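You operate a simulated robot arm through the tools that you are given. There is no shell and no other tool. Be economical: measure what you need, move in short steps, check, and stop when the job is done.

The job below is to be done with a simulated two-armed robot. You get a single attempt, and the scene is never put back.

## Task
Take the blue tea towel from the table top and lay it out flat on the top of the breakfast bar.

The check looks at the end state, three seconds after you hand in, the way a careful person would. Anything else that was tipped, shoved, dropped, spilled or broken makes it a failure. Flat cloth is picked up by pressing the open fingertips on it (5 to 10 N) and closing them slowly along it; thin cloth reads only 2 to 8 mm in the jaws.

## Robot
Two 6-joint arms with two-finger grippers on one trunk, on a base that drives. Base frame: it is fixed to the floor where the robot stands at the start and does not move with it; the origin is under the middle of the robot, x ahead of it, y to its left, z up; the surface under the hand at the start is at about z = 0.75. Units: m, rad, N and s.
The left shoulder is at the start at [0.03, 0.178, 0.938], the right one opposite. With the tool pointing down near the work surface each hand reaches from about 0.46 to 0.84 m from the robot's upright axis, wherever it stands, measured 20 degrees to its own side. Places, roughly: top of the breakfast bar [0.3, 2, 0.9]. Payload 2.54 kg a hand.
The TCP of each hand is the grasp point between the finger pads, 0.03 m short of the fingertips. In the tool frame z runs along the fingers and y along their closing line. Largest opening 0.116 m; the body of the gripper starts 0.095 m behind the TCP.
Orientation is that of the tool frame in the base frame, as [roll, pitch, yaw] about the fixed x, y, z axes, in that order (R = Rz(yaw) Ry(pitch) Rx(roll)). With the fingers straight down and closing along the base's y, the tool's x points along the base's -x, its y along +y and its z along -z.

## Interface
- The arms move only by the tool drive_tool. It takes "left_moves", "right_moves" or both (then of equal length, played together; a hand with none holds still); each is a list of rows, each a list of 2 entries, a list of its own where there are three numbers: the shift along the tool's x, y, z in m, then the turn, a rotation vector about the tool's x, y, z in degrees. In form: [[[tx, ty, tz], [wx, wy, wz]], ...]. A call has 1 to 8 rows; each row shifts and turns the commanded pose from where the row before left it, along the tool's axes as they then stand. "left_fingers" and "right_fingers" are, for a hand that has rows, the opening in per cent of the stroke, from 0 (shut) to 100 (fully open), set as the call begins (left out, the last holds). A row lasts 0.2 s, in which the tool goes at most 0.05 m and 0.15 rad; a call with a longer step from one row to the next is refused whole, and so is a gripper value outside its range. A pose out of reach is approached as far as the arm can. The call stops where the force on the tool passes 40 N (or 10 N more than at its start, if that is more) or the arm is blocked; 0.2 s more then pass. The fingers move at their own pace (about 0.153 m/s each) and stop on an object; they squeeze with about 41 N. The grip force told is the motor's: it shows also when the fingers shut on nothing. Time passes only in rows, and 0.2 s behind the last, so rows that do not move let the fingers close. The reply holds the time, the measured pose of the TCP, the force on the tool along the base axes, the opening and the grip force, in the units named above and with some noise, with the torque about the TCP (base axes, N m) and any sound that the robot's microphone picked up, and new pictures: "pictures" is both (left out), scene, wrist or none (wrist: the cameras of the hands that moved).
- Cameras (640 x 400 px; columns grow to the right, rows downward): "scene" is now at [0.0287, 0.0238, 1.6425]; the picture's right is [0.36, -0.93, 0.00], its down [-0.83, -0.32, -0.45] and it looks along [0.42, 0.16, -0.89] (base axes); focal length 284 px, centre (320, 200). "left" rides on the left gripper at [0.069, 0.015, -0.122] in its tool frame; the picture's right is [-0.21, 0.98, 0.00], its down [-0.83, -0.18, -0.53] and it looks along [-0.52, -0.11, 0.85] (tool axes); focal length 251 px, centre (320, 200). "right" rides on the right gripper at [0.069, -0.015, -0.122] in its tool frame; the picture's right is [0.21, 0.98, 0.00], its down [-0.83, 0.18, -0.53] and it looks along [-0.52, 0.11, 0.85] (tool axes); focal length 251 px, centre (320, 200). There is no depth. A picture from a camera that has moved, and an enlarged one, comes with that camera's place and axes in the base frame and with its lens.
- slide_trunk(by): slides the trunk up (or, below 0, down) by that many m; the arms and the scene camera ride with it, the base frame stays. It gives what a move gives, with no picture.
- roll_base(legs): drives the robot by 1 to 6 legs, each [ahead, left, turn to the left] in m, m and rad, along the robot's own axes; the way and the turn of a leg run together, so that a leg with both is an arc; at most 1.5 m and 3.142 rad a leg. The arms and the cameras ride along, it lands a little off, and it stops where it bumps. It gives what a move gives, and a new picture of the scene camera.
- aim_head(pan, tilt): turns the head with the scene camera to pan (to the left, within 2.496 rad either way) and tilt (down, from -0.506 to 1.204), counted from straight ahead of the robot. It gives what a move gives, and a new picture of the scene camera.
- inspect(camera, box): a new picture of the part [left, top, right, bottom] of that camera's present view, enlarged. It takes no simulated time.
- job_done(): hands the job in; it is judged then, once.

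Work in short steps. Places have to be worked out from the pictures, the camera data and where the tool is seen: move nearer, look again, correct. Check each grasp and each placing, and mend what went wrong. You have 120 turns and 260 pictures in all, those below and enlarged ones among them. Open the grippers and draw the arms clear of the work before you hand the job in, unless the task says otherwise; then end with one line.

The tools are called after "Request:" by a JSON object that holds its "op" and its "data". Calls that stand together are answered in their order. drive_tool: Moves the arms, as the interface text tells. Its arguments: {"type":"object","properties":{"left_moves":{"type":"array"},"left_fingers":{"type":"number"},"right_moves":{"type":"array"},"right_fingers":{"type":"number"},"pictures":{"type":"string","enum":["both","scene","wrist","none"]}},"required":[]} The other tools are called the same way: slide_trunk (by) slides the trunk up or down; roll_base (legs) drives the base; aim_head (pan, tilt) turns the head that bears the scene camera; inspect (camera, box) takes an enlarged picture of a part of a camera's view; job_done () hands the job in.

At the start:

```text
t: 0.0
left_tool_pos: [0.3049, 0.3572, 0.9807]
left_orientation: [-3.139, 0.0, -3.141]
left_wrist_force: [0.7, 0.1, -1.0]
left_moment: [0.0, -0.01, 0.0]
left_grip_width: 0.1162
left_grasp_force: 0.1
right_tool_pos: [0.4308, 0.0053, 0.9303]
right_orientation: [-3.141, 0.0, 3.14]
right_wrist_force: [-0.4, 0.5, -0.9]
right_moment: [0.0, 0.04, 0.0]
right_grip_width: 0.116
right_grasp_force: 0.0
trunk travel left (down, up): [-0.15, 0.39]
robot x, y, heading: [-0.005, -0.001, 0.002]
head pan, tilt: [0.367, 1.107]
```

scene: 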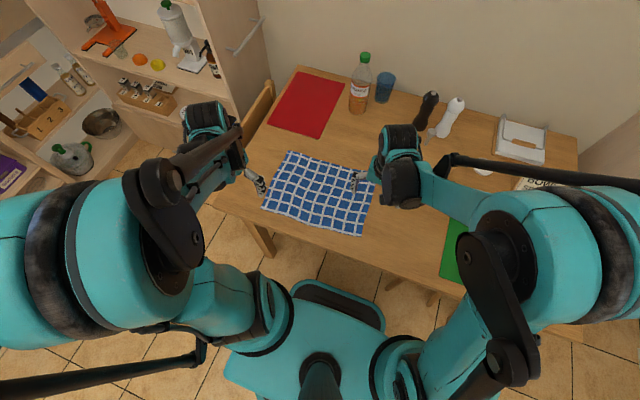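
right: 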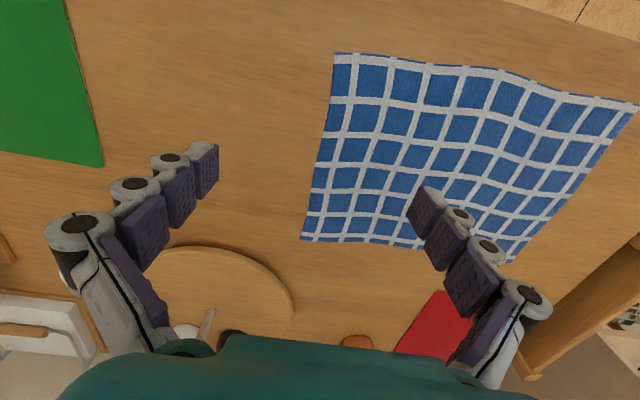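
left: 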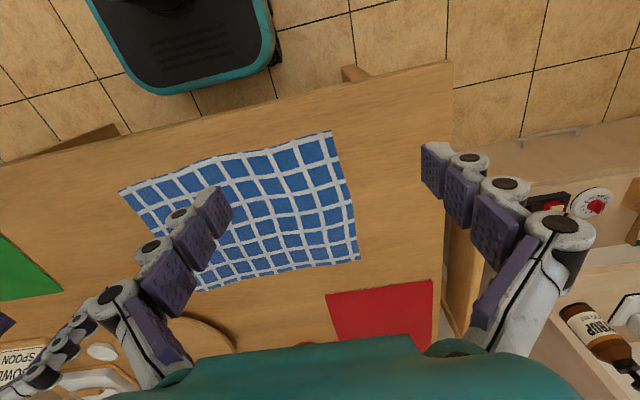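

I place the towel at x 0.36–0.62, y 0.02–0.365 on the table (z about 0.75). First I look at the breakfast bar on the left.

Request:
{"op": "aim_head", "data": {"pan": 1.4, "tilt": 0.45}}

Request:
{"op": "inspect", "data": {"camera": "right", "box": [280, 30, 640, 270]}}

```text
t: 1.3
left_tool_pos: [0.3043, 0.3567, 0.9813]
left_orientation: [-3.141, 0.0, 3.141]
left_wrist_force: [0.2, 0.5, 0.1]
left_moment: [-0.02, 0.05, -0.01]
left_grip_width: 0.1158
left_grasp_force: 0.0
right_tool_pos: [0.4297, 0.0055, 0.9318]
right_orientation: [3.141, 0.001, -3.141]
right_wrist_force: [0.5, 0.5, -0.2]
right_moment: [0.01, 0.0, 0.03]
right_grip_width: 0.1159
right_grasp_force: 0.0
trunk travel left (down, up): [-0.15, 0.39]
robot x, y, heading: [-0.0004, 0.0029, 0.002]
head pan, tilt: [1.4, 0.45]
camera scene: at [-0.0142, 0.092, 1.695], right [0.99, -0.17, 0.0], down [-0.07, -0.43, -0.9], along [0.15, 0.89, -0.44], focal length 284 px, centre (320, 200)
```

scene: 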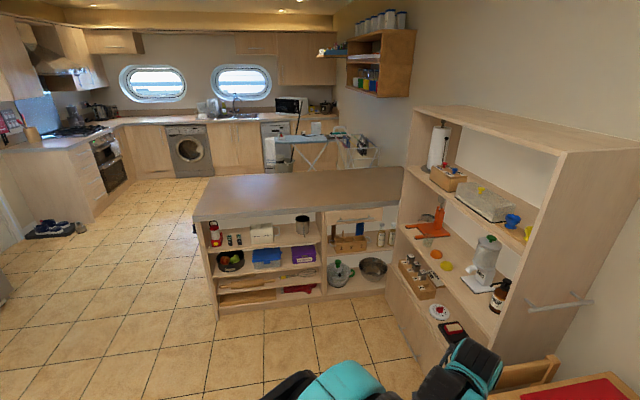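

```text
1.67 times, centred on (460, 150) of right
camera zoom: at [0.3598, -0.0087, 1.0539], right [-0.21, 0.98, 0.0], down [0.83, 0.18, 0.53], along [0.52, 0.11, -0.85], focal length 419 px, centre (87, 283)
```

zoom: 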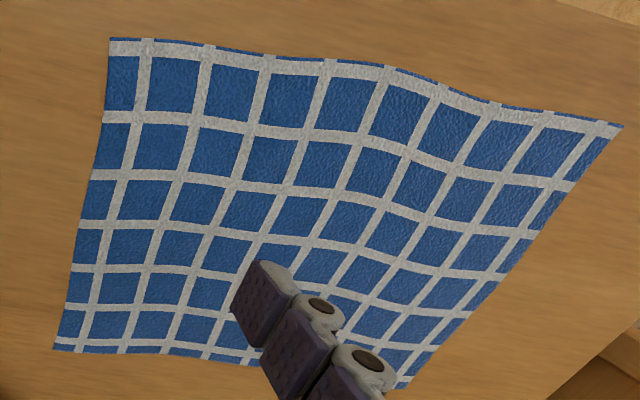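

The bar top spans about x −0.48…0.6, y 1.59…2.2. I look behind and to the rear-left before backing off.

Request:
{"op": "aim_head", "data": {"pan": 2.45, "tilt": 0.6}}

Request:
{"op": "aim_head", "data": {"pan": -2.45, "tilt": 0.6}}

Request:
{"op": "aim_head", "data": {"pan": 0.6, "tilt": 0.85}}

```text
t: 2.6
left_tool_pos: [0.305, 0.3575, 0.9813]
left_orientation: [3.141, 0.0, -3.14]
left_wrist_force: [-0.5, -0.6, 0.3]
left_moment: [-0.02, 0.0, -0.02]
left_grip_width: 0.1162
left_grasp_force: 0.1
right_tool_pos: [0.4288, 0.0047, 0.9326]
right_orientation: [-3.141, 0.0, -3.142]
right_wrist_force: [-0.6, 0.1, 0.3]
right_moment: [-0.02, 0.0, 0.03]
right_grip_width: 0.116
right_grasp_force: 0.2
trunk travel left (down, up): [-0.15, 0.39]
robot x, y, heading: [0.0006, 0.0005, -0.002]
head pan, tilt: [2.45, 0.6]
camera scene: at [-0.098, 0.0578, 1.6815], right [0.64, 0.77, 0.0], down [0.43, -0.36, -0.83], along [-0.64, 0.53, -0.56], focal length 284 px, centre (320, 200)
```

scene: 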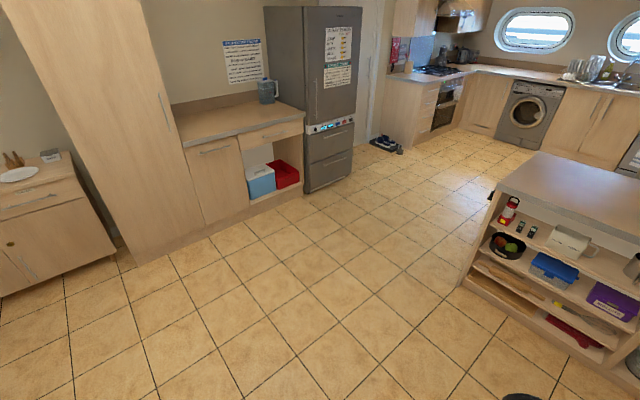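

```text
t: 6.5
left_tool_pos: [0.3054, 0.3572, 0.9817]
left_orientation: [3.141, -0.001, 3.142]
left_wrist_force: [0.7, -0.8, -0.2]
left_moment: [0.02, 0.01, 0.01]
left_grip_width: 0.1157
left_grasp_force: 0.0
right_tool_pos: [0.4292, 0.0046, 0.9318]
right_orientation: [-3.141, 0.0, 3.141]
right_wrist_force: [-0.6, -0.1, -0.8]
right_moment: [-0.02, 0.01, 0.01]
right_grip_width: 0.1161
right_grasp_force: 0.1
trunk travel left (down, up): [-0.15, 0.39]
robot x, y, heading: [-0.0002, -0.0011, 0.001]
head pan, tilt: [-2.45, 0.6]
camera scene: at [-0.098, -0.055, 1.6815], right [-0.64, 0.77, 0.0], down [0.44, 0.36, -0.83], along [-0.64, -0.53, -0.56], focal length 284 px, centre (320, 200)
```

scene: 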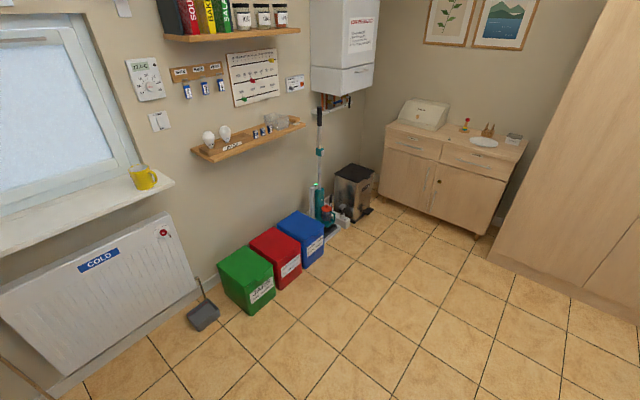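

```text
t: 9.1
left_tool_pos: [0.3046, 0.3566, 0.9804]
left_orientation: [-3.141, 0.0, 3.14]
left_wrist_force: [0.3, -0.2, -0.3]
left_moment: [-0.01, 0.0, -0.02]
left_grip_width: 0.116
left_grasp_force: 0.0
right_tool_pos: [0.4302, 0.0054, 0.9325]
right_orientation: [3.141, 0.001, 3.14]
right_wrist_force: [-0.2, -0.4, -0.7]
right_moment: [0.03, -0.01, -0.03]
right_grip_width: 0.1159
right_grasp_force: 0.0
trunk travel left (down, up): [-0.15, 0.39]
robot x, y, heading: [-0.0019, -0.0011, -0.001]
head pan, tilt: [0.6, 0.85]
camera scene: at [0.0346, 0.0455, 1.6606], right [0.56, -0.83, 0.0], down [-0.62, -0.42, -0.66], along [0.54, 0.37, -0.75], focal length 284 px, centre (320, 200)
```

scene: 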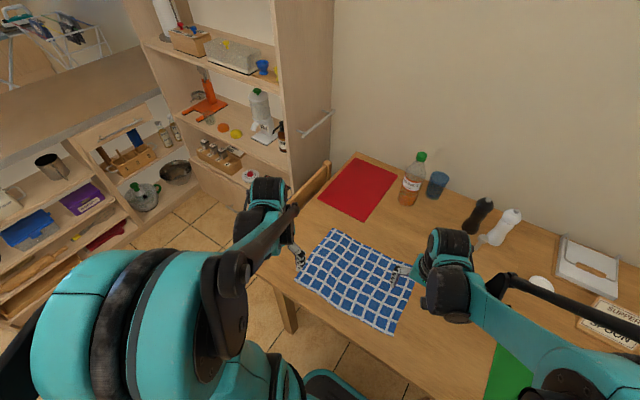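

There is plenty of free floor behind. I move the base back 0.2 and left 0.19 so both near corners are in comfortable reach.

Request:
{"op": "roll_base", "data": {"legs": [[-0.2, 0, 0], [0, 0.19, 0]]}}

Request:
{"op": "aim_head", "data": {"pan": 0.0, "tilt": 0.85}}

Request:
{"op": "inspect", "data": {"camera": "left", "box": [0, 0, 640, 400]}}

Request:
{"op": "inspect", "data": {"camera": "right", "box": [0, 0, 640, 400]}}

```text
t: 11.9
left_tool_pos: [0.1061, 0.5521, 0.9816]
left_orientation: [-3.14, 0.0, -3.14]
left_wrist_force: [0.1, 0.3, -0.2]
left_moment: [-0.04, 0.02, -0.01]
left_grip_width: 0.1161
left_grasp_force: 0.0
right_tool_pos: [0.2304, 0.2006, 0.9319]
right_orientation: [-3.14, 0.0, -3.14]
right_wrist_force: [0.2, 0.9, -0.2]
right_moment: [-0.04, 0.01, 0.0]
right_grip_width: 0.1162
right_grasp_force: 0.1
trunk travel left (down, up): [-0.15, 0.39]
robot x, y, heading: [-0.1983, 0.1974, -0.002]
head pan, tilt: [0.6, 0.85]
camera scene: at [-0.1637, 0.2426, 1.6606], right [0.57, -0.82, 0.0], down [-0.62, -0.43, -0.66], along [0.54, 0.37, -0.75], focal length 284 px, centre (320, 200)
```

scene: 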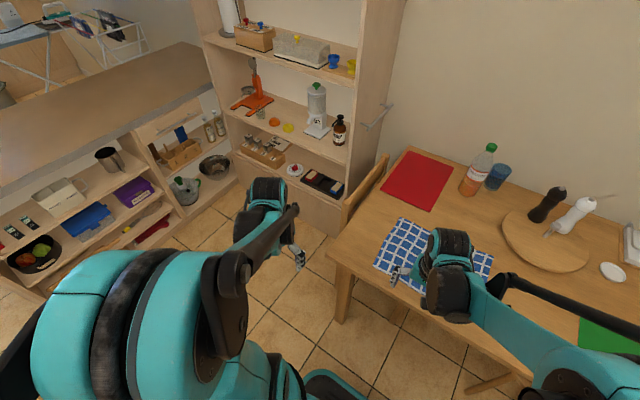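

```text
t: 12.9
left_tool_pos: [0.1056, 0.5517, 0.9825]
left_orientation: [-3.141, 0.002, 3.141]
left_wrist_force: [-0.7, -0.8, 0.0]
left_moment: [0.0, 0.02, 0.03]
left_grip_width: 0.1159
left_grasp_force: 0.0
right_tool_pos: [0.2301, 0.2002, 0.9323]
right_orientation: [3.141, 0.001, 3.142]
right_wrist_force: [0.8, 0.3, 0.5]
right_moment: [0.01, 0.01, 0.01]
right_grip_width: 0.116
right_grasp_force: 0.0
trunk travel left (down, up): [-0.15, 0.39]
robot x, y, heading: [-0.1984, 0.1958, 0.003]
head pan, tilt: [0.0, 0.85]
camera scene: at [-0.15, 0.1967, 1.6606], right [0.0, -1.0, 0.0], down [-0.75, 0.0, -0.66], along [0.66, 0.0, -0.75], focal length 284 px, centre (320, 200)
```

scene: 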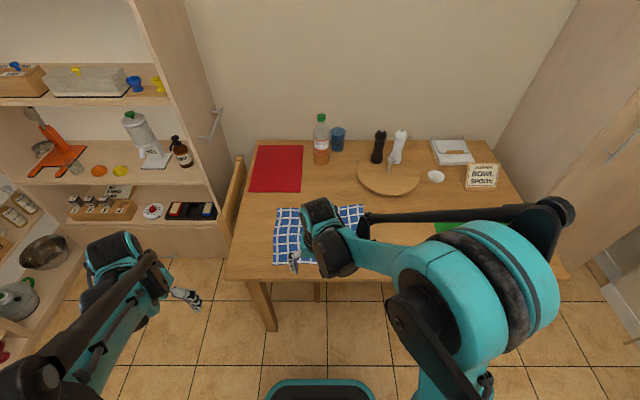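

```text
1.00 times, centred on (320, 200) of left (not enlarged: the box is as wide or as high as the picture)
camera zoom: at [0.0365, 0.5683, 1.1028], right [0.21, 0.98, 0.0], down [0.83, -0.18, 0.53], along [0.52, -0.11, -0.85], focal length 251 px, centre (320, 200)
```

zoom: 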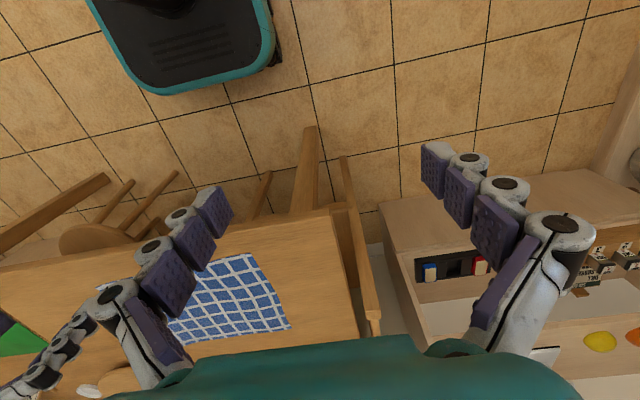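

```text
1.00 times, centred on (320, 200) of right (not enlarged: the box is as wide or as high as the picture)
camera zoom: at [0.1615, 0.1868, 1.054], right [-0.22, 0.98, 0.0], down [0.83, 0.18, 0.53], along [0.52, 0.11, -0.85], focal length 251 px, centre (320, 200)
```

zoom: 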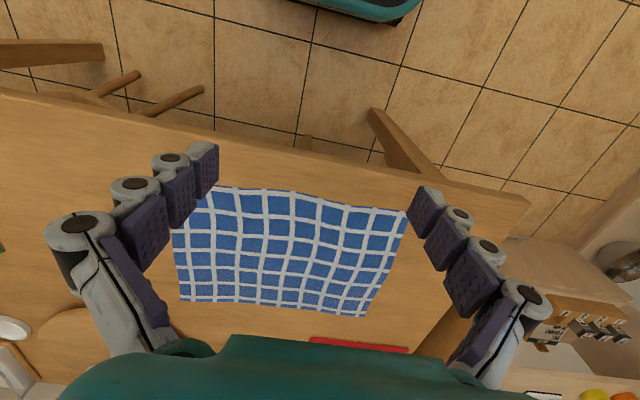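

Near corners are at about (0.366, 0.01) and (0.342, 0.36). I bring each hand above a spot straddling the side edge near its corner, fingers half open.

Request:
{"op": "drive_tool", "data": {"left_moves": [[[-0.033, -0.0242, 0.008], [0, 0, 0]], [[-0.033, -0.0242, 0.008], [0, 0, 0]], [[-0.033, -0.0242, 0.008], [0, 0, 0]], [[-0.033, -0.0242, 0.008], [0, 0, 0]], [[-0.033, -0.0242, 0.022], [0, 0, 0]], [[-0.033, -0.0242, 0.022], [0, 0, 0]], [[-0.033, -0.0242, 0.022], [0, 0, 0]], [[-0.033, -0.0242, 0.022], [0, 0, 0]]], "right_moves": [[[-0.0206, -0.0235, 0.009], [0, 0, 0]], [[-0.0206, -0.0235, 0.009], [0, 0, 0]], [[-0.0206, -0.0235, 0.009], [0, 0, 0]], [[-0.0206, -0.0235, 0.009], [0, 0, 0]], [[-0.0206, -0.0235, 0.009], [0, 0, 0]], [[-0.0206, -0.0235, 0.009], [0, 0, 0]], [[-0.0206, -0.0235, 0.009], [0, 0, 0]], [[-0.0206, -0.0235, 0.009], [0, 0, 0]]], "left_fingers": 50, "right_fingers": 50}}

```text
t: 14.7
left_tool_pos: [0.3735, 0.358, 0.8596]
left_orientation: [3.139, -0.001, -3.14]
left_wrist_force: [-0.3, -0.3, -0.8]
left_moment: [0.01, 0.01, 0.04]
left_grip_width: 0.0581
left_grasp_force: 0.0
right_tool_pos: [0.4008, 0.011, 0.8564]
right_orientation: [-3.141, -0.002, -3.141]
right_wrist_force: [0.5, -0.4, 0.1]
right_moment: [-0.01, 0.02, -0.03]
right_grip_width: 0.058
right_grasp_force: 0.1
trunk travel left (down, up): [-0.15, 0.39]
robot x, y, heading: [-0.1981, 0.1939, 0.006]
head pan, tilt: [0.0, 0.85]
camera scene: at [-0.1472, 0.1953, 1.6605], right [0.0, -1.0, 0.0], down [-0.75, 0.0, -0.66], along [0.66, 0.0, -0.75], focal length 284 px, centre (320, 200)
camera right: at [0.3302, -0.0021, 0.9775], right [-0.22, 0.98, 0.0], down [0.83, 0.18, 0.53], along [0.52, 0.12, -0.85], focal length 251 px, centre (320, 200)
camera left: at [0.3049, 0.3745, 0.98], right [0.21, 0.98, 0.0], down [0.83, -0.18, 0.53], along [0.52, -0.11, -0.85], focal length 251 px, centre (320, 200)
```

scene: 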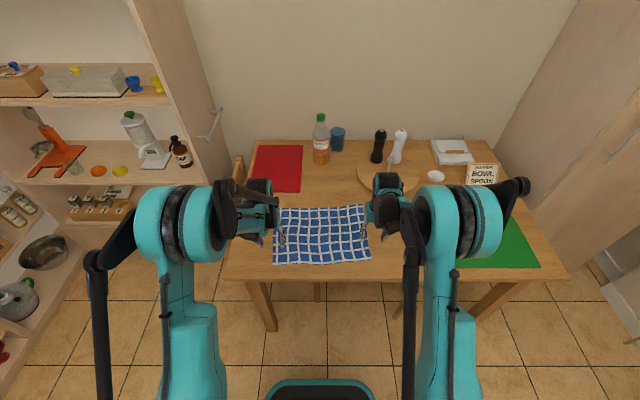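
right: 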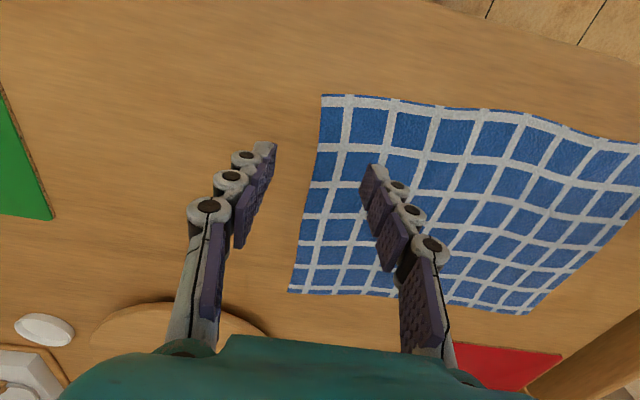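
left: 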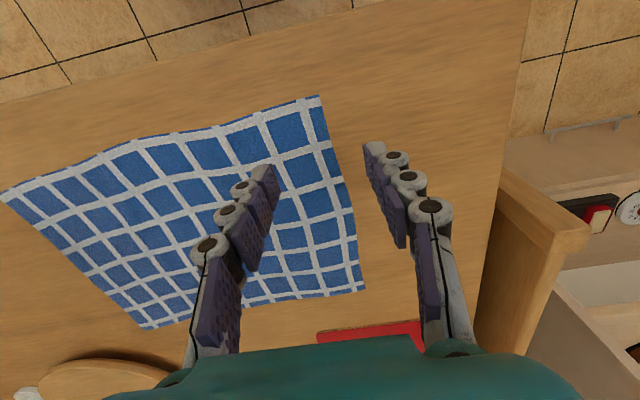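

Both hands straddle the side edges well. I shift slightly toward the near edge and descend to just above the cloth.

Request:
{"op": "drive_tool", "data": {"left_moves": [[[0.004, 0, 0.02], [0, 0, 0]], [[0.004, 0, 0.02], [0, 0, 0]], [[0.002, 0, 0.02], [0, 0, 0]], [[0, 0, 0.01], [0, 0, 0]]], "right_moves": [[[0.004, 0.003, 0.02], [0, 0, 0]], [[0.004, 0.003, 0.02], [0, 0, 0]], [[0.004, 0, 0.018], [0, 0, 0]], [[0, 0, 0.009], [0, 0, 0]]], "pictures": "wrist"}}

```text
t: 15.7
left_tool_pos: [0.3599, 0.3586, 0.7902]
left_orientation: [-3.141, 0.001, 3.141]
left_wrist_force: [0.0, 0.2, -0.3]
left_moment: [-0.03, 0.02, 0.01]
left_grip_width: 0.058
left_grasp_force: 0.0
right_tool_pos: [0.3849, 0.019, 0.7932]
right_orientation: [-3.141, 0.001, 3.141]
right_wrist_force: [0.5, -0.4, 0.0]
right_moment: [-0.01, -0.03, -0.02]
right_grip_width: 0.0581
right_grasp_force: 0.2
trunk travel left (down, up): [-0.15, 0.39]
robot x, y, heading: [-0.1984, 0.1956, 0.001]
head pan, tilt: [0.0, 0.85]
camera right: at [0.315, 0.0052, 0.9148], right [-0.22, 0.98, 0.0], down [0.83, 0.18, 0.53], along [0.52, 0.11, -0.85], focal length 251 px, centre (320, 200)
camera left: at [0.2902, 0.3745, 0.9126], right [0.21, 0.98, 0.0], down [0.83, -0.18, 0.53], along [0.52, -0.11, -0.85], focal length 251 px, centre (320, 200)
```

right: 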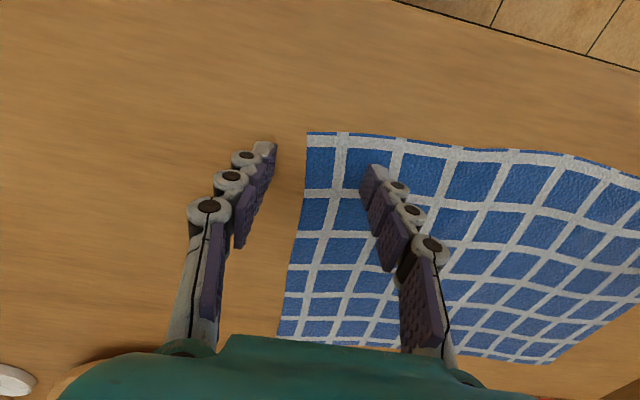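
left: 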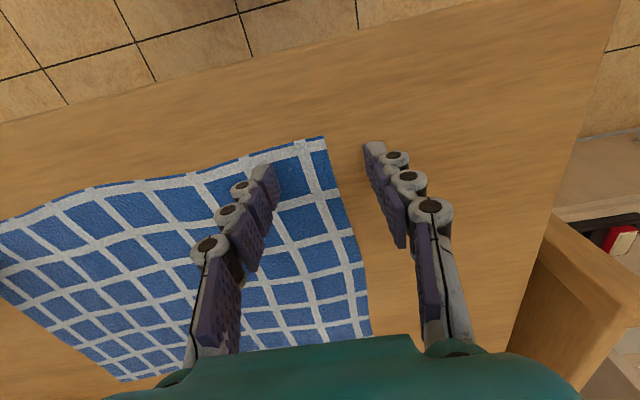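

About 1 cm remains. I lower in small steps until a contact force appears.

Request:
{"op": "drive_tool", "data": {"left_moves": [[[-0.004, 0, 0.002], [0, 0, 0]], [[-0.001, 0, 0.002], [0, 0, 0]], [[0, 0, 0.002], [0, 0, 0]]], "right_moves": [[[0, 0, 0.003], [0, 0, 0]], [[0, 0, 0.003], [0, 0, 0]], [[0, 0, 0.003], [0, 0, 0]]], "pictures": "none"}}

```text
t: 16.5
left_tool_pos: [0.3661, 0.3599, 0.7864]
left_orientation: [3.14, 0.0, -3.141]
left_wrist_force: [0.1, -0.3, 0.1]
left_moment: [0.01, 0.0, -0.04]
left_grip_width: 0.0581
left_grasp_force: 0.1
right_tool_pos: [0.3847, 0.0186, 0.7851]
right_orientation: [-3.141, -0.001, 3.141]
right_wrist_force: [-0.3, 1.0, -0.6]
right_moment: [-0.03, 0.04, -0.02]
right_grip_width: 0.058
right_grasp_force: 0.0
trunk travel left (down, up): [-0.15, 0.39]
robot x, y, heading: [-0.1978, 0.1963, -0.002]
head pan, tilt: [0.0, 0.85]
```

No contact yet; I go on in 1.5 mm steps.

Request:
{"op": "drive_tool", "data": {"left_moves": [[[0, 0, 0.002], [0, 0, 0]], [[0, 0, 0.0015], [0, 0, 0]]], "right_moves": [[[0, 0, 0.002], [0, 0, 0]], [[0, 0, 0.0015], [0, 0, 0]]], "pictures": "none"}}

Request:
{"op": "drive_tool", "data": {"left_moves": [[[0, 0, 0.0015], [0, 0, 0]], [[0, 0, 0.001], [0, 0, 0]]], "right_moves": [[[0, 0, 0.0015], [0, 0, 0]], [[0, 0, 0.001], [0, 0, 0]]], "pictures": "none"}}

```text
t: 17.1
left_tool_pos: [0.3657, 0.3603, 0.7818]
left_orientation: [3.141, -0.001, -3.141]
left_wrist_force: [-0.5, -0.5, -0.3]
left_moment: [0.01, 0.01, -0.02]
left_grip_width: 0.058
left_grasp_force: 0.1
right_tool_pos: [0.3844, 0.0185, 0.7811]
right_orientation: [3.141, 0.0, -3.14]
right_wrist_force: [-0.5, -0.4, -0.2]
right_moment: [0.01, 0.01, -0.02]
right_grip_width: 0.058
right_grasp_force: 0.0
trunk travel left (down, up): [-0.15, 0.39]
robot x, y, heading: [-0.1978, 0.1939, -0.004]
head pan, tilt: [0.0, 0.85]
```

```text
t: 17.7
left_tool_pos: [0.3644, 0.3587, 0.7799]
left_orientation: [3.141, 0.0, 3.142]
left_wrist_force: [-0.2, 0.8, 0.1]
left_moment: [0.0, 0.01, -0.01]
left_grip_width: 0.0577
left_grasp_force: 0.1
right_tool_pos: [0.3852, 0.0185, 0.7786]
right_orientation: [-3.141, 0.0, -3.141]
right_wrist_force: [-0.1, -0.4, 9.0]
right_moment: [0.33, 0.03, 0.02]
right_grip_width: 0.0604
right_grasp_force: 1.5
trunk travel left (down, up): [-0.15, 0.39]
robot x, y, heading: [-0.1981, 0.1943, -0.004]
head pan, tilt: [0.0, 0.85]
```

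The right hand presses with 9 N (on the inner, cloth-side finger). The left goes down a touch more.

Request:
{"op": "drive_tool", "data": {"left_moves": [[[0, 0, 0.0015], [0, 0, 0]]], "pictures": "none"}}

```text
t: 18.1
left_tool_pos: [0.3638, 0.3594, 0.779]
left_orientation: [-3.142, -0.002, 3.14]
left_wrist_force: [0.2, -0.6, 6.0]
left_moment: [-0.22, 0.06, 0.04]
left_grip_width: 0.0599
left_grasp_force: 1.0
right_tool_pos: [0.3849, 0.0189, 0.779]
right_orientation: [-3.141, 0.001, 3.141]
right_wrist_force: [-0.5, 1.4, 7.9]
right_moment: [0.32, 0.01, 0.0]
right_grip_width: 0.0601
right_grasp_force: 1.5
trunk travel left (down, up): [-0.15, 0.39]
robot x, y, heading: [-0.1978, 0.1932, -0.001]
head pan, tilt: [0.0, 0.85]
```

Both press at 6–9 N. Now I close the fingers in steps.

Request:
{"op": "drive_tool", "data": {"left_moves": [[[0, 0, 0], [0, 0, 0]]], "right_moves": [[[0, 0, 0], [0, 0, 0]]], "left_fingers": 40, "right_fingers": 40, "pictures": "none"}}

Request:
{"op": "drive_tool", "data": {"left_moves": [[[0, 0, 0], [0, 0, 0]]], "right_moves": [[[0, 0, 0], [0, 0, 0]]], "left_fingers": 30, "right_fingers": 30, "pictures": "wrist"}}

```text
t: 18.5
left_tool_pos: [0.3638, 0.3576, 0.7797]
left_orientation: [-3.14, 0.001, 3.141]
left_wrist_force: [2.5, -5.2, 19.6]
left_moment: [-0.79, 0.09, 0.07]
left_grip_width: 0.0523
left_grasp_force: 4.6
right_tool_pos: [0.3841, 0.0186, 0.7802]
right_orientation: [3.14, 0.001, -3.14]
right_wrist_force: [2.1, 4.9, 14.8]
right_moment: [0.65, 0.03, -0.06]
right_grip_width: 0.0516
right_grasp_force: 3.7
trunk travel left (down, up): [-0.15, 0.39]
robot x, y, heading: [-0.2004, 0.1955, 0.001]
head pan, tilt: [0.0, 0.85]
```

```text
t: 18.9
left_tool_pos: [0.3624, 0.3578, 0.7805]
left_orientation: [-3.141, 0.004, -3.141]
left_wrist_force: [3.7, -14.1, 26.6]
left_moment: [-1.2, 0.07, 0.17]
left_grip_width: 0.0462
left_grasp_force: 9.0
right_tool_pos: [0.3833, 0.0193, 0.7812]
right_orientation: [3.141, 0.002, -3.14]
right_wrist_force: [1.0, 12.0, 21.3]
right_moment: [0.98, 0.04, -0.09]
right_grip_width: 0.0446
right_grasp_force: 6.8
trunk travel left (down, up): [-0.15, 0.39]
robot x, y, heading: [-0.2011, 0.1957, 0.004]
head pan, tilt: [0.0, 0.85]
camera right: at [0.3132, 0.0051, 0.9019], right [-0.22, 0.98, 0.0], down [0.82, 0.18, 0.54], along [0.52, 0.12, -0.84], focal length 251 px, centre (320, 200)
camera left: at [0.293, 0.3738, 0.9014], right [0.21, 0.98, 0.0], down [0.82, -0.18, 0.54], along [0.52, -0.12, -0.84], focal length 251 px, centre (320, 200)
```

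right: 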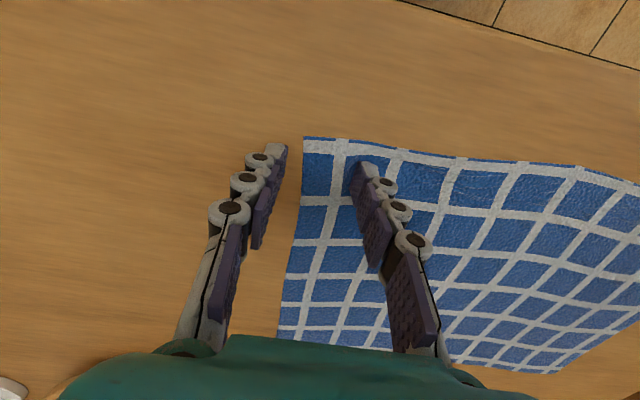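
left: 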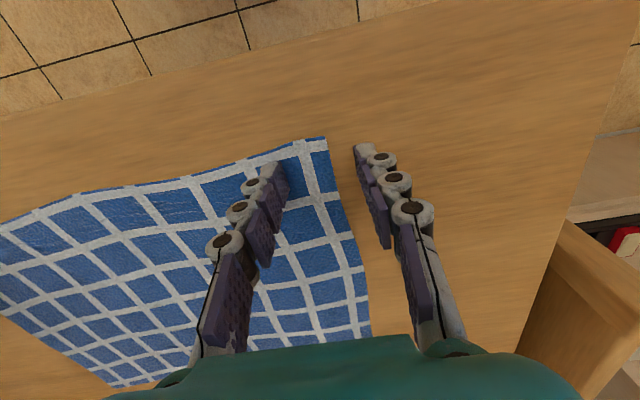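

The force rises while closing (fingers stick). I ease up about 1 mm per step while closing further.

Request:
{"op": "drive_tool", "data": {"left_moves": [[[0, 0, -0.0015], [0, 0, 0]]], "right_moves": [[[0, 0, -0.001], [0, 0, 0]]], "left_fingers": 30, "right_fingers": 30, "pictures": "none"}}

Request:
{"op": "drive_tool", "data": {"left_moves": [[[0, 0, 0], [0, 0, 0]], [[0, 0, 0], [0, 0, 0]]], "right_moves": [[[0, 0, 0], [0, 0, 0]], [[0, 0, 0], [0, 0, 0]]], "left_fingers": 24, "right_fingers": 24, "pictures": "wrist"}}

```text
t: 19.3
left_tool_pos: [0.3629, 0.3586, 0.7797]
left_orientation: [-3.142, 0.001, 3.141]
left_wrist_force: [1.1, -10.4, 14.3]
left_moment: [-0.73, 0.03, 0.14]
left_grip_width: 0.0432
left_grasp_force: 6.0
right_tool_pos: [0.3832, 0.0185, 0.7803]
right_orientation: [3.141, 0.004, -3.14]
right_wrist_force: [1.3, 13.6, 21.9]
right_moment: [1.02, 0.06, -0.1]
right_grip_width: 0.0453
right_grasp_force: 8.1
trunk travel left (down, up): [-0.15, 0.39]
robot x, y, heading: [-0.2005, 0.1971, 0.0]
head pan, tilt: [0.0, 0.85]
```

```text
t: 19.9
left_tool_pos: [0.3629, 0.3595, 0.7798]
left_orientation: [-3.141, 0.002, -3.14]
left_wrist_force: [0.0, -8.1, 11.3]
left_moment: [-0.52, 0.04, 0.03]
left_grip_width: 0.0336
left_grasp_force: 3.8
right_tool_pos: [0.384, 0.0201, 0.781]
right_orientation: [-3.141, 0.0, -3.139]
right_wrist_force: [-0.4, 15.2, 24.2]
right_moment: [1.11, 0.09, -0.03]
right_grip_width: 0.0389
right_grasp_force: 8.3
trunk travel left (down, up): [-0.15, 0.39]
robot x, y, heading: [-0.1944, 0.1979, -0.001]
head pan, tilt: [0.0, 0.85]
camera right: at [0.3131, 0.0054, 0.9023], right [-0.22, 0.98, 0.0], down [0.82, 0.18, 0.54], along [0.52, 0.12, -0.84], focal length 251 px, centre (320, 200)
camera left: at [0.293, 0.3754, 0.902], right [0.21, 0.98, 0.0], down [0.82, -0.18, 0.54], along [0.52, -0.11, -0.84], focal length 251 px, centre (320, 200)
```

right: 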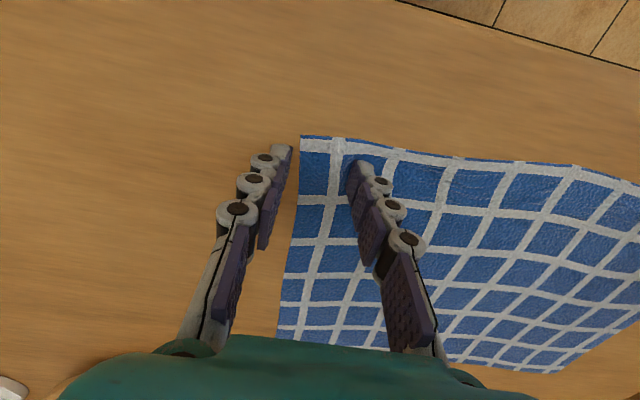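
left: 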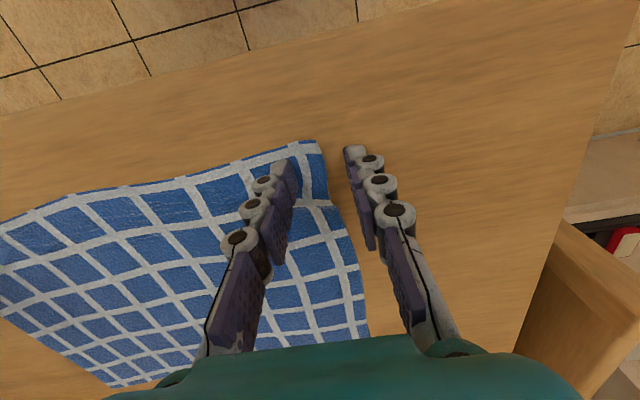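

The left cloth is bunching between the fingers nicely; the right still sticks at 24 N. I lift the right a bit more and continue closing.

Request:
{"op": "drive_tool", "data": {"left_moves": [[[0, 0, 0], [0, 0, 0]], [[0, 0, 0], [0, 0, 0]]], "right_moves": [[[0, 0, -0.002], [0, 0, 0]], [[0, 0, 0], [0, 0, 0]]], "left_fingers": 16, "right_fingers": 20, "pictures": "none"}}

Request:
{"op": "drive_tool", "data": {"left_moves": [[[0, 0, 0], [0, 0, 0]], [[0, 0, 0], [0, 0, 0]]], "right_moves": [[[0, 0, 0], [0, 0, 0]], [[0, 0, 0], [0, 0, 0]]], "left_fingers": 8, "right_fingers": 14, "pictures": "wrist"}}

```text
t: 20.5
left_tool_pos: [0.3648, 0.3588, 0.7812]
left_orientation: [3.141, 0.003, -3.141]
left_wrist_force: [0.2, -3.7, 11.1]
left_moment: [-0.25, 0.04, 0.0]
left_grip_width: 0.0176
left_grasp_force: 6.6
right_tool_pos: [0.3837, 0.0163, 0.7806]
right_orientation: [-3.14, 0.003, 3.141]
right_wrist_force: [-0.7, 0.6, 0.5]
right_moment: [0.03, -0.01, -0.02]
right_grip_width: 0.0235
right_grasp_force: 0.1
trunk travel left (down, up): [-0.15, 0.39]
robot x, y, heading: [-0.1964, 0.1922, 0.005]
head pan, tilt: [0.0, 0.85]
```

```text
t: 21.1
left_tool_pos: [0.3645, 0.3592, 0.7815]
left_orientation: [3.141, 0.0, -3.141]
left_wrist_force: [0.0, -0.8, 6.5]
left_moment: [-0.1, 0.03, 0.01]
left_grip_width: 0.0089
left_grasp_force: 0.0
right_tool_pos: [0.3848, 0.0175, 0.78]
right_orientation: [-3.141, 0.0, 3.141]
right_wrist_force: [-0.1, -0.6, 0.7]
right_moment: [0.0, -0.01, -0.01]
right_grip_width: 0.0164
right_grasp_force: 0.3
trunk travel left (down, up): [-0.15, 0.39]
robot x, y, heading: [-0.1947, 0.1967, 0.002]
head pan, tilt: [0.0, 0.85]
camera right: at [0.3149, 0.0044, 0.9027], right [-0.22, 0.98, 0.0], down [0.83, 0.18, 0.53], along [0.52, 0.11, -0.85], focal length 251 px, centre (320, 200)
camera left: at [0.2947, 0.3746, 0.901], right [0.21, 0.98, 0.0], down [0.83, -0.18, 0.53], along [0.52, -0.11, -0.85], focal length 251 px, centre (320, 200)
```

right: 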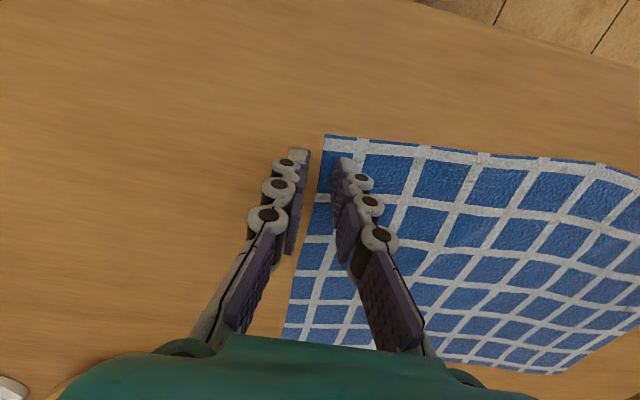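
left: 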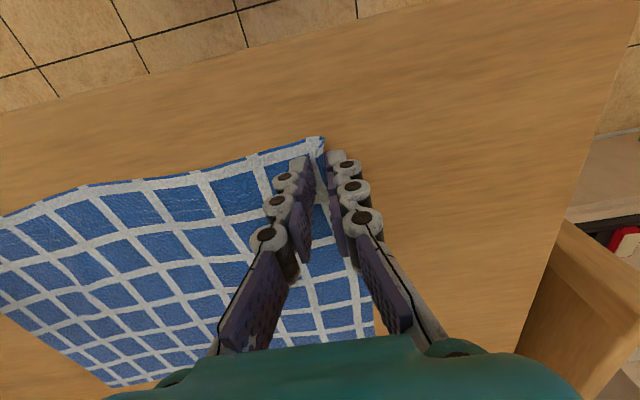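

The left has a fold; I shut it. The right slipped over the cloth, so I lift it, reopen to 40% and shift inward by 1 cm.

Request:
{"op": "drive_tool", "data": {"left_moves": [[[0, 0, 0], [0, 0, 0]], [[0, 0, 0], [0, 0, 0]], [[0, 0, 0], [0, 0, 0]], [[0, 0, 0], [0, 0, 0]]], "right_moves": [[[0, 0, -0.01], [0, 0, 0]], [[0, 0.015, 0], [0, 0, 0]], [[0, 0, 0.006], [0, 0, 0]], [[0, 0, 0.004], [0, 0, 0]]], "left_fingers": 0, "right_fingers": 40, "pictures": "wrist"}}

```text
t: 22.1
left_tool_pos: [0.3641, 0.3571, 0.7796]
left_orientation: [3.141, 0.0, -3.14]
left_wrist_force: [-0.3, -0.5, -1.8]
left_moment: [-0.01, -0.02, 0.01]
left_grip_width: 0.0028
left_grasp_force: 30.5
right_tool_pos: [0.3849, 0.0347, 0.781]
right_orientation: [3.141, -0.001, 3.141]
right_wrist_force: [-0.4, 0.4, 0.8]
right_moment: [-0.01, -0.01, 0.01]
right_grip_width: 0.0465
right_grasp_force: 0.1
trunk travel left (down, up): [-0.15, 0.39]
robot x, y, heading: [-0.2006, 0.1921, 0.001]
head pan, tilt: [0.0, 0.85]
camera right: at [0.3151, 0.0203, 0.9034], right [-0.22, 0.98, 0.0], down [0.83, 0.18, 0.53], along [0.52, 0.11, -0.85], focal length 251 px, centre (320, 200)
camera left: at [0.295, 0.3745, 0.9009], right [0.21, 0.98, 0.0], down [0.83, -0.18, 0.53], along [0.52, -0.11, -0.85], focal length 251 px, centre (320, 200)
```

right: 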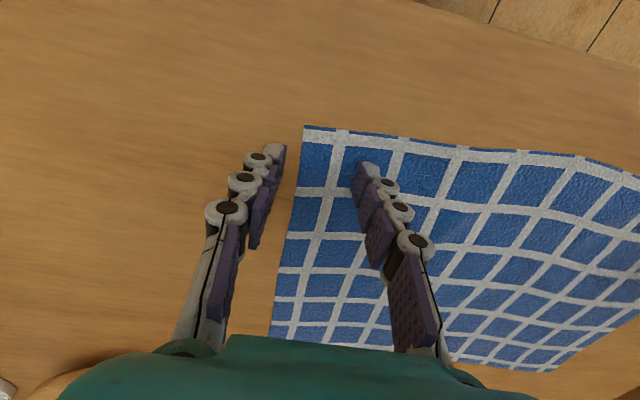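
left: 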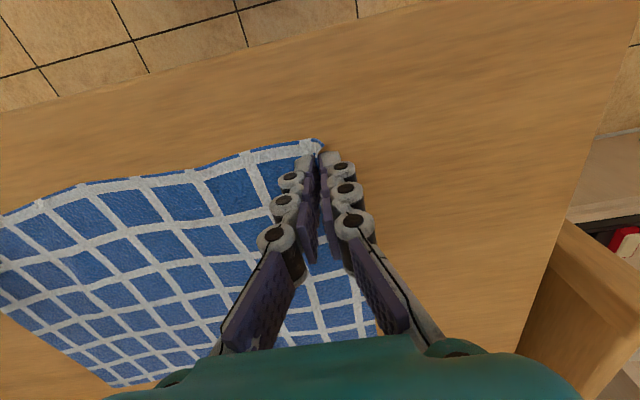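

The left holds (2.8 mm, 30 N). Now the right: press gently and close in steps.

Request:
{"op": "drive_tool", "data": {"right_moves": [[[0, 0, 0.002], [0, 0, 0]]], "pictures": "none"}}

Request:
{"op": "drive_tool", "data": {"right_moves": [[[0, 0, 0.0005], [0, 0, 0]]], "right_fingers": 34, "pictures": "none"}}

Request:
{"op": "drive_tool", "data": {"right_moves": [[[0, 0, 0], [0, 0, 0]]], "right_fingers": 28, "pictures": "wrist"}}

```text
t: 22.5
left_tool_pos: [0.3633, 0.3589, 0.7798]
left_orientation: [3.14, 0.001, -3.141]
left_wrist_force: [0.7, 1.0, -0.3]
left_moment: [0.02, 0.0, 0.0]
left_grip_width: 0.0035
left_grasp_force: 38.7
right_tool_pos: [0.383, 0.0351, 0.78]
right_orientation: [3.14, 0.0, -3.141]
right_wrist_force: [0.0, 0.6, 6.9]
right_moment: [0.22, -0.02, -0.01]
right_grip_width: 0.0478
right_grasp_force: 1.0
trunk travel left (down, up): [-0.15, 0.39]
robot x, y, heading: [-0.201, 0.1917, 0.002]
head pan, tilt: [0.0, 0.85]
```

```text
t: 22.9
left_tool_pos: [0.3641, 0.3592, 0.7799]
left_orientation: [3.139, 0.001, -3.14]
left_wrist_force: [-0.1, 0.0, 3.8]
left_moment: [-0.01, -0.1, 0.03]
left_grip_width: 0.0
left_grasp_force: 27.8
right_tool_pos: [0.3843, 0.0358, 0.7804]
right_orientation: [-3.142, 0.002, -3.141]
right_wrist_force: [4.2, 5.1, 23.0]
right_moment: [0.8, -0.14, -0.1]
right_grip_width: 0.044
right_grasp_force: 3.3
trunk travel left (down, up): [-0.15, 0.39]
robot x, y, heading: [-0.1962, 0.1951, 0.001]
head pan, tilt: [0.0, 0.85]
```

```text
t: 23.3
left_tool_pos: [0.3633, 0.3596, 0.7796]
left_orientation: [-3.139, 0.002, 3.141]
left_wrist_force: [1.3, 0.7, 1.9]
left_moment: [-0.02, -0.01, 0.0]
left_grip_width: 0.0001
left_grasp_force: 27.3
right_tool_pos: [0.383, 0.0349, 0.7818]
right_orientation: [-3.142, 0.001, -3.14]
right_wrist_force: [1.3, 2.7, 28.3]
right_moment: [0.74, -0.02, 0.0]
right_grip_width: 0.0326
right_grasp_force: 0.8
trunk travel left (down, up): [-0.15, 0.39]
robot x, y, heading: [-0.2014, 0.1923, 0.003]
head pan, tilt: [0.0, 0.85]
camera right: at [0.3133, 0.0214, 0.9023], right [-0.22, 0.98, 0.0], down [0.82, 0.18, 0.54], along [0.52, 0.11, -0.84], focal length 251 px, centre (320, 200)
```

right: 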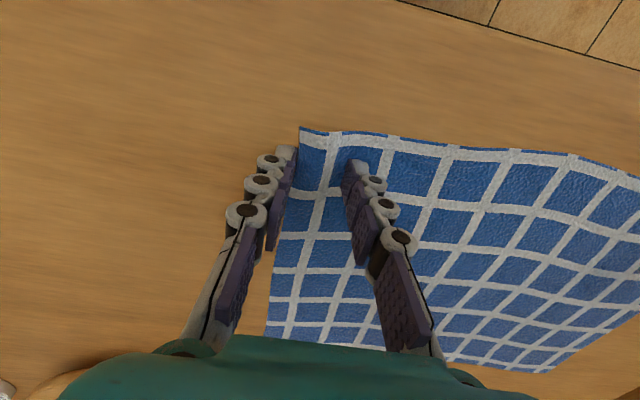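

The left width dropped to 0 — its pinch has probably slipped. I finish the right first, easing up and closing.

Request:
{"op": "drive_tool", "data": {"right_moves": [[[0, 0, -0.001], [0, 0, 0]]], "right_fingers": 22, "pictures": "none"}}

Request:
{"op": "drive_tool", "data": {"right_moves": [[[0, 0, -0.0003], [0, 0, 0]]], "right_fingers": 16, "pictures": "wrist"}}

Request:
{"op": "inspect", "data": {"camera": "left", "box": [220, 100, 460, 250]}}

```text
t: 23.7
left_tool_pos: [0.3642, 0.3586, 0.7798]
left_orientation: [3.141, 0.0, -3.141]
left_wrist_force: [0.3, -4.2, -2.9]
left_moment: [-0.35, 0.01, 0.01]
left_grip_width: 0.0022
left_grasp_force: 29.3
right_tool_pos: [0.3842, 0.0331, 0.7806]
right_orientation: [-3.139, 0.0, -3.141]
right_wrist_force: [-1.1, -0.8, 7.9]
right_moment: [0.16, 0.06, 0.02]
right_grip_width: 0.0216
right_grasp_force: 0.1
trunk travel left (down, up): [-0.15, 0.39]
robot x, y, heading: [-0.1956, 0.1972, 0.001]
head pan, tilt: [0.0, 0.85]
```

```text
t: 24.1
left_tool_pos: [0.3641, 0.3587, 0.7788]
left_orientation: [3.141, -0.002, 3.141]
left_wrist_force: [0.7, -0.4, 1.2]
left_moment: [-0.02, -0.04, 0.0]
left_grip_width: 0.0036
left_grasp_force: 30.9
right_tool_pos: [0.3852, 0.0338, 0.7801]
right_orientation: [3.14, 0.0, -3.141]
right_wrist_force: [-0.7, -0.1, 4.6]
right_moment: [0.05, 0.02, -0.01]
right_grip_width: 0.0184
right_grasp_force: 0.0
trunk travel left (down, up): [-0.15, 0.39]
robot x, y, heading: [-0.1981, 0.1993, 0.001]
head pan, tilt: [0.0, 0.85]
camera right: at [0.3148, 0.0204, 0.9019], right [-0.21, 0.98, 0.0], down [0.83, 0.18, 0.53], along [0.52, 0.11, -0.85], focal length 251 px, centre (320, 200)
```

right: 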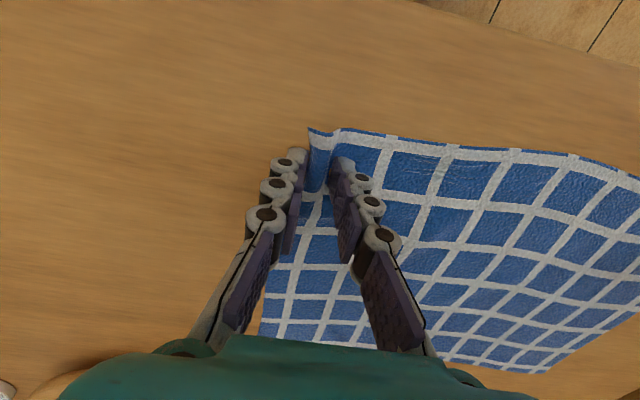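

```text
2.67 times, centred on (340, 175) of left
camera zoom: at [0.2948, 0.3744, 0.901], right [0.21, 0.98, 0.0], down [0.83, -0.18, 0.53], along [0.52, -0.11, -0.85], focal length 670 px, centre (267, 267)
```

zoom: 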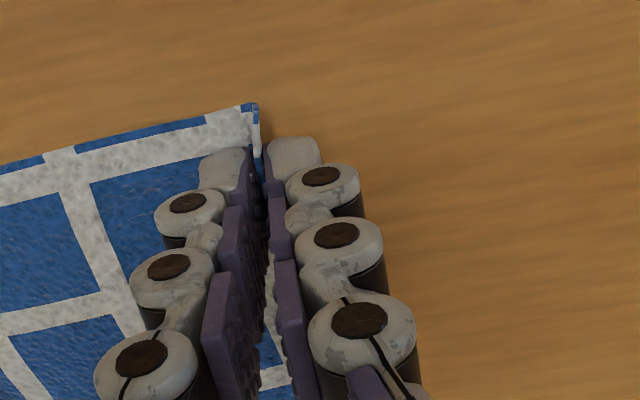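

The right now has a good upright fold between the fingers; I shut it.

Request:
{"op": "drive_tool", "data": {"right_moves": [[[0, 0, 0], [0, 0, 0]], [[0, 0, 0], [0, 0, 0]], [[0, 0, 0], [0, 0, 0]]], "right_fingers": 6, "pictures": "none"}}

Request:
{"op": "drive_tool", "data": {"right_moves": [[[0, 0, 0], [0, 0, 0]], [[0, 0, 0], [0, 0, 0]]], "right_fingers": 0, "pictures": "wrist"}}

```text
t: 24.9
left_tool_pos: [0.3641, 0.3588, 0.7804]
left_orientation: [-3.141, -0.001, -3.14]
left_wrist_force: [0.1, 0.6, -1.6]
left_moment: [0.07, -0.06, 0.0]
left_grip_width: 0.0037
left_grasp_force: 37.5
right_tool_pos: [0.3833, 0.0351, 0.7805]
right_orientation: [-3.141, 0.001, 3.141]
right_wrist_force: [-0.7, -0.1, 0.7]
right_moment: [-0.03, -0.02, -0.03]
right_grip_width: 0.0068
right_grasp_force: 8.4
trunk travel left (down, up): [-0.15, 0.39]
robot x, y, heading: [-0.2014, 0.1921, 0.001]
head pan, tilt: [0.0, 0.85]
```

```text
t: 25.5
left_tool_pos: [0.3641, 0.3581, 0.7803]
left_orientation: [3.141, 0.0, -3.141]
left_wrist_force: [-0.2, -4.7, 0.1]
left_moment: [-0.34, 0.03, -0.05]
left_grip_width: 0.0013
left_grasp_force: 27.5
right_tool_pos: [0.385, 0.0345, 0.7812]
right_orientation: [3.141, -0.001, 3.141]
right_wrist_force: [0.3, 0.0, 1.0]
right_moment: [-0.34, 0.03, -0.03]
right_grip_width: 0.0008
right_grasp_force: 26.5
trunk travel left (down, up): [-0.15, 0.39]
robot x, y, heading: [-0.1977, 0.1946, 0.001]
head pan, tilt: [0.0, 0.85]
camera right: at [0.3148, 0.0207, 0.9021], right [-0.22, 0.98, 0.0], down [0.83, 0.18, 0.53], along [0.52, 0.11, -0.85], focal length 251 px, centre (320, 200)
```

right: 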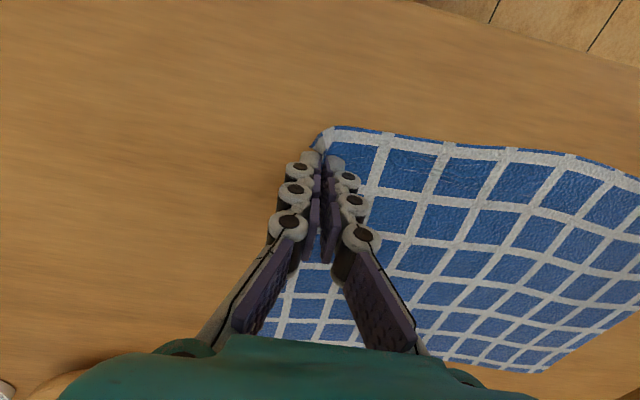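

Both seem to hold an edge. Test: I lift both hands 4 cm and look.

Request:
{"op": "drive_tool", "data": {"left_moves": [[[0, 0, -0.01], [0, 0, 0]], [[0, 0, -0.015], [0, 0, 0]], [[0, 0, -0.015], [0, 0, 0]]], "right_moves": [[[0, 0, -0.01], [0, 0, 0]], [[0, 0, -0.015], [0, 0, 0]], [[0, 0, -0.015], [0, 0, 0]]], "pictures": "both"}}

```text
t: 26.3
left_tool_pos: [0.3646, 0.3588, 0.8204]
left_orientation: [3.141, 0.0, -3.142]
left_wrist_force: [-0.6, -1.0, -2.6]
left_moment: [0.09, 0.02, 0.02]
left_grip_width: 0.0049
left_grasp_force: 36.9
right_tool_pos: [0.3844, 0.035, 0.8219]
right_orientation: [-3.141, 0.0, -3.139]
right_wrist_force: [0.6, 1.4, 2.5]
right_moment: [0.21, 0.02, 0.01]
right_grip_width: 0.0032
right_grasp_force: 37.6
trunk travel left (down, up): [-0.15, 0.39]
robot x, y, heading: [-0.196, 0.1946, -0.005]
head pan, tilt: [0.0, 0.85]
camera scene: at [-0.1507, 0.1966, 1.6607], right [0.0, -1.0, 0.0], down [-0.75, 0.0, -0.66], along [0.66, 0.0, -0.75], focal length 284 px, centre (320, 200)
camera right: at [0.3145, 0.0208, 0.9433], right [-0.22, 0.98, 0.0], down [0.83, 0.18, 0.53], along [0.52, 0.12, -0.85], focal length 251 px, centre (320, 200)
camera left: at [0.2952, 0.3745, 0.941], right [0.21, 0.98, 0.0], down [0.83, -0.18, 0.53], along [0.52, -0.11, -0.85], focal length 251 px, centre (320, 200)
```

scene: 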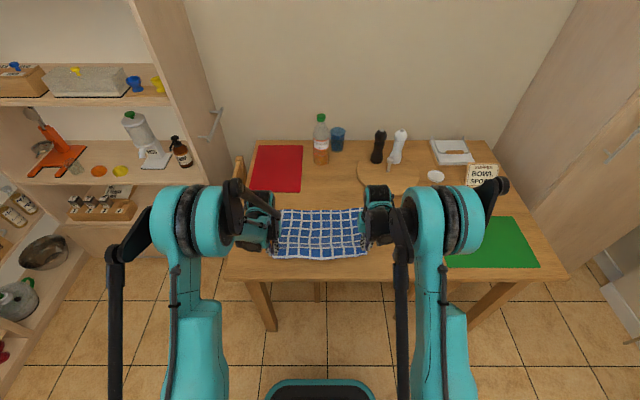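
right: 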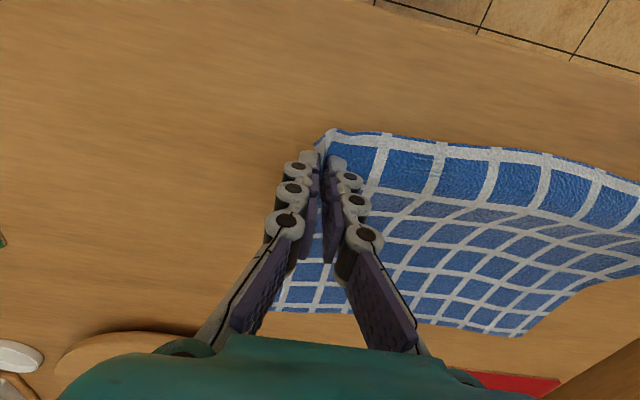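
left: 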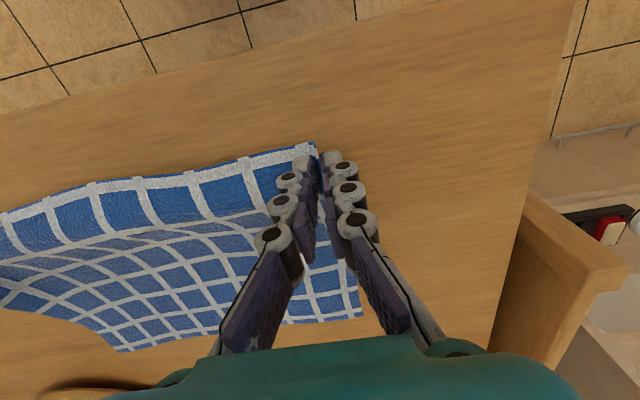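

Both corners lift with the cloth. I raise the trunk 0.33 m so the towel hangs clear of the table.

Request:
{"op": "slide_trunk", "data": {"by": 0.33}}

Request:
{"op": "aim_head", "data": {"pan": 0.0, "tilt": 0.9}}

```text
t: 29.5
left_tool_pos: [0.3643, 0.3582, 1.1484]
left_orientation: [-3.141, 0.0, 3.141]
left_wrist_force: [-0.2, -1.7, -0.2]
left_moment: [0.01, -0.02, -0.01]
left_grip_width: 0.0024
left_grasp_force: 30.5
right_tool_pos: [0.3851, 0.0348, 1.1508]
right_orientation: [-3.141, 0.0, 3.142]
right_wrist_force: [0.1, 1.4, -1.5]
right_moment: [0.09, 0.0, -0.06]
right_grip_width: 0.003
right_grasp_force: 37.6
trunk travel left (down, up): [-0.48, 0.06]
robot x, y, heading: [-0.1977, 0.195, 0.002]
head pan, tilt: [0.0, 0.85]
```

```text
t: 30.1
left_tool_pos: [0.3646, 0.3585, 1.1489]
left_orientation: [-3.14, 0.0, 3.142]
left_wrist_force: [0.8, -1.2, 1.5]
left_moment: [0.0, 0.0, -0.03]
left_grip_width: 0.0001
left_grasp_force: 30.1
right_tool_pos: [0.3853, 0.0349, 1.1518]
right_orientation: [-3.141, 0.0, 3.141]
right_wrist_force: [-2.0, 2.9, 2.0]
right_moment: [0.04, -0.07, -0.03]
right_grip_width: 0.0
right_grasp_force: 27.6
trunk travel left (down, up): [-0.48, 0.06]
robot x, y, heading: [-0.1989, 0.1966, -0.003]
head pan, tilt: [0.0, 0.901]
camera scene: at [-0.1524, 0.1965, 1.9867], right [0.0, -1.0, 0.0], down [-0.78, 0.0, -0.62], along [0.62, 0.0, -0.78], focal length 284 px, centre (320, 200)
```

scene: 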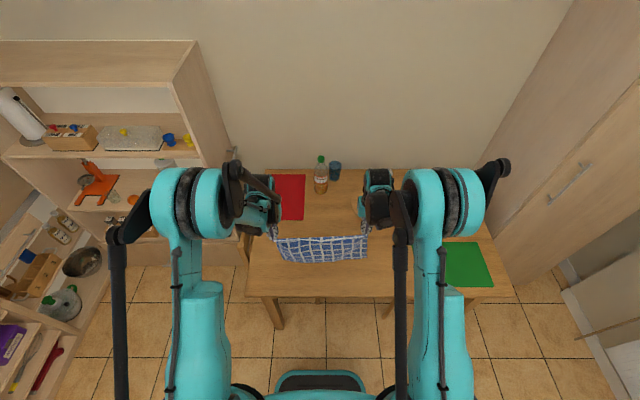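

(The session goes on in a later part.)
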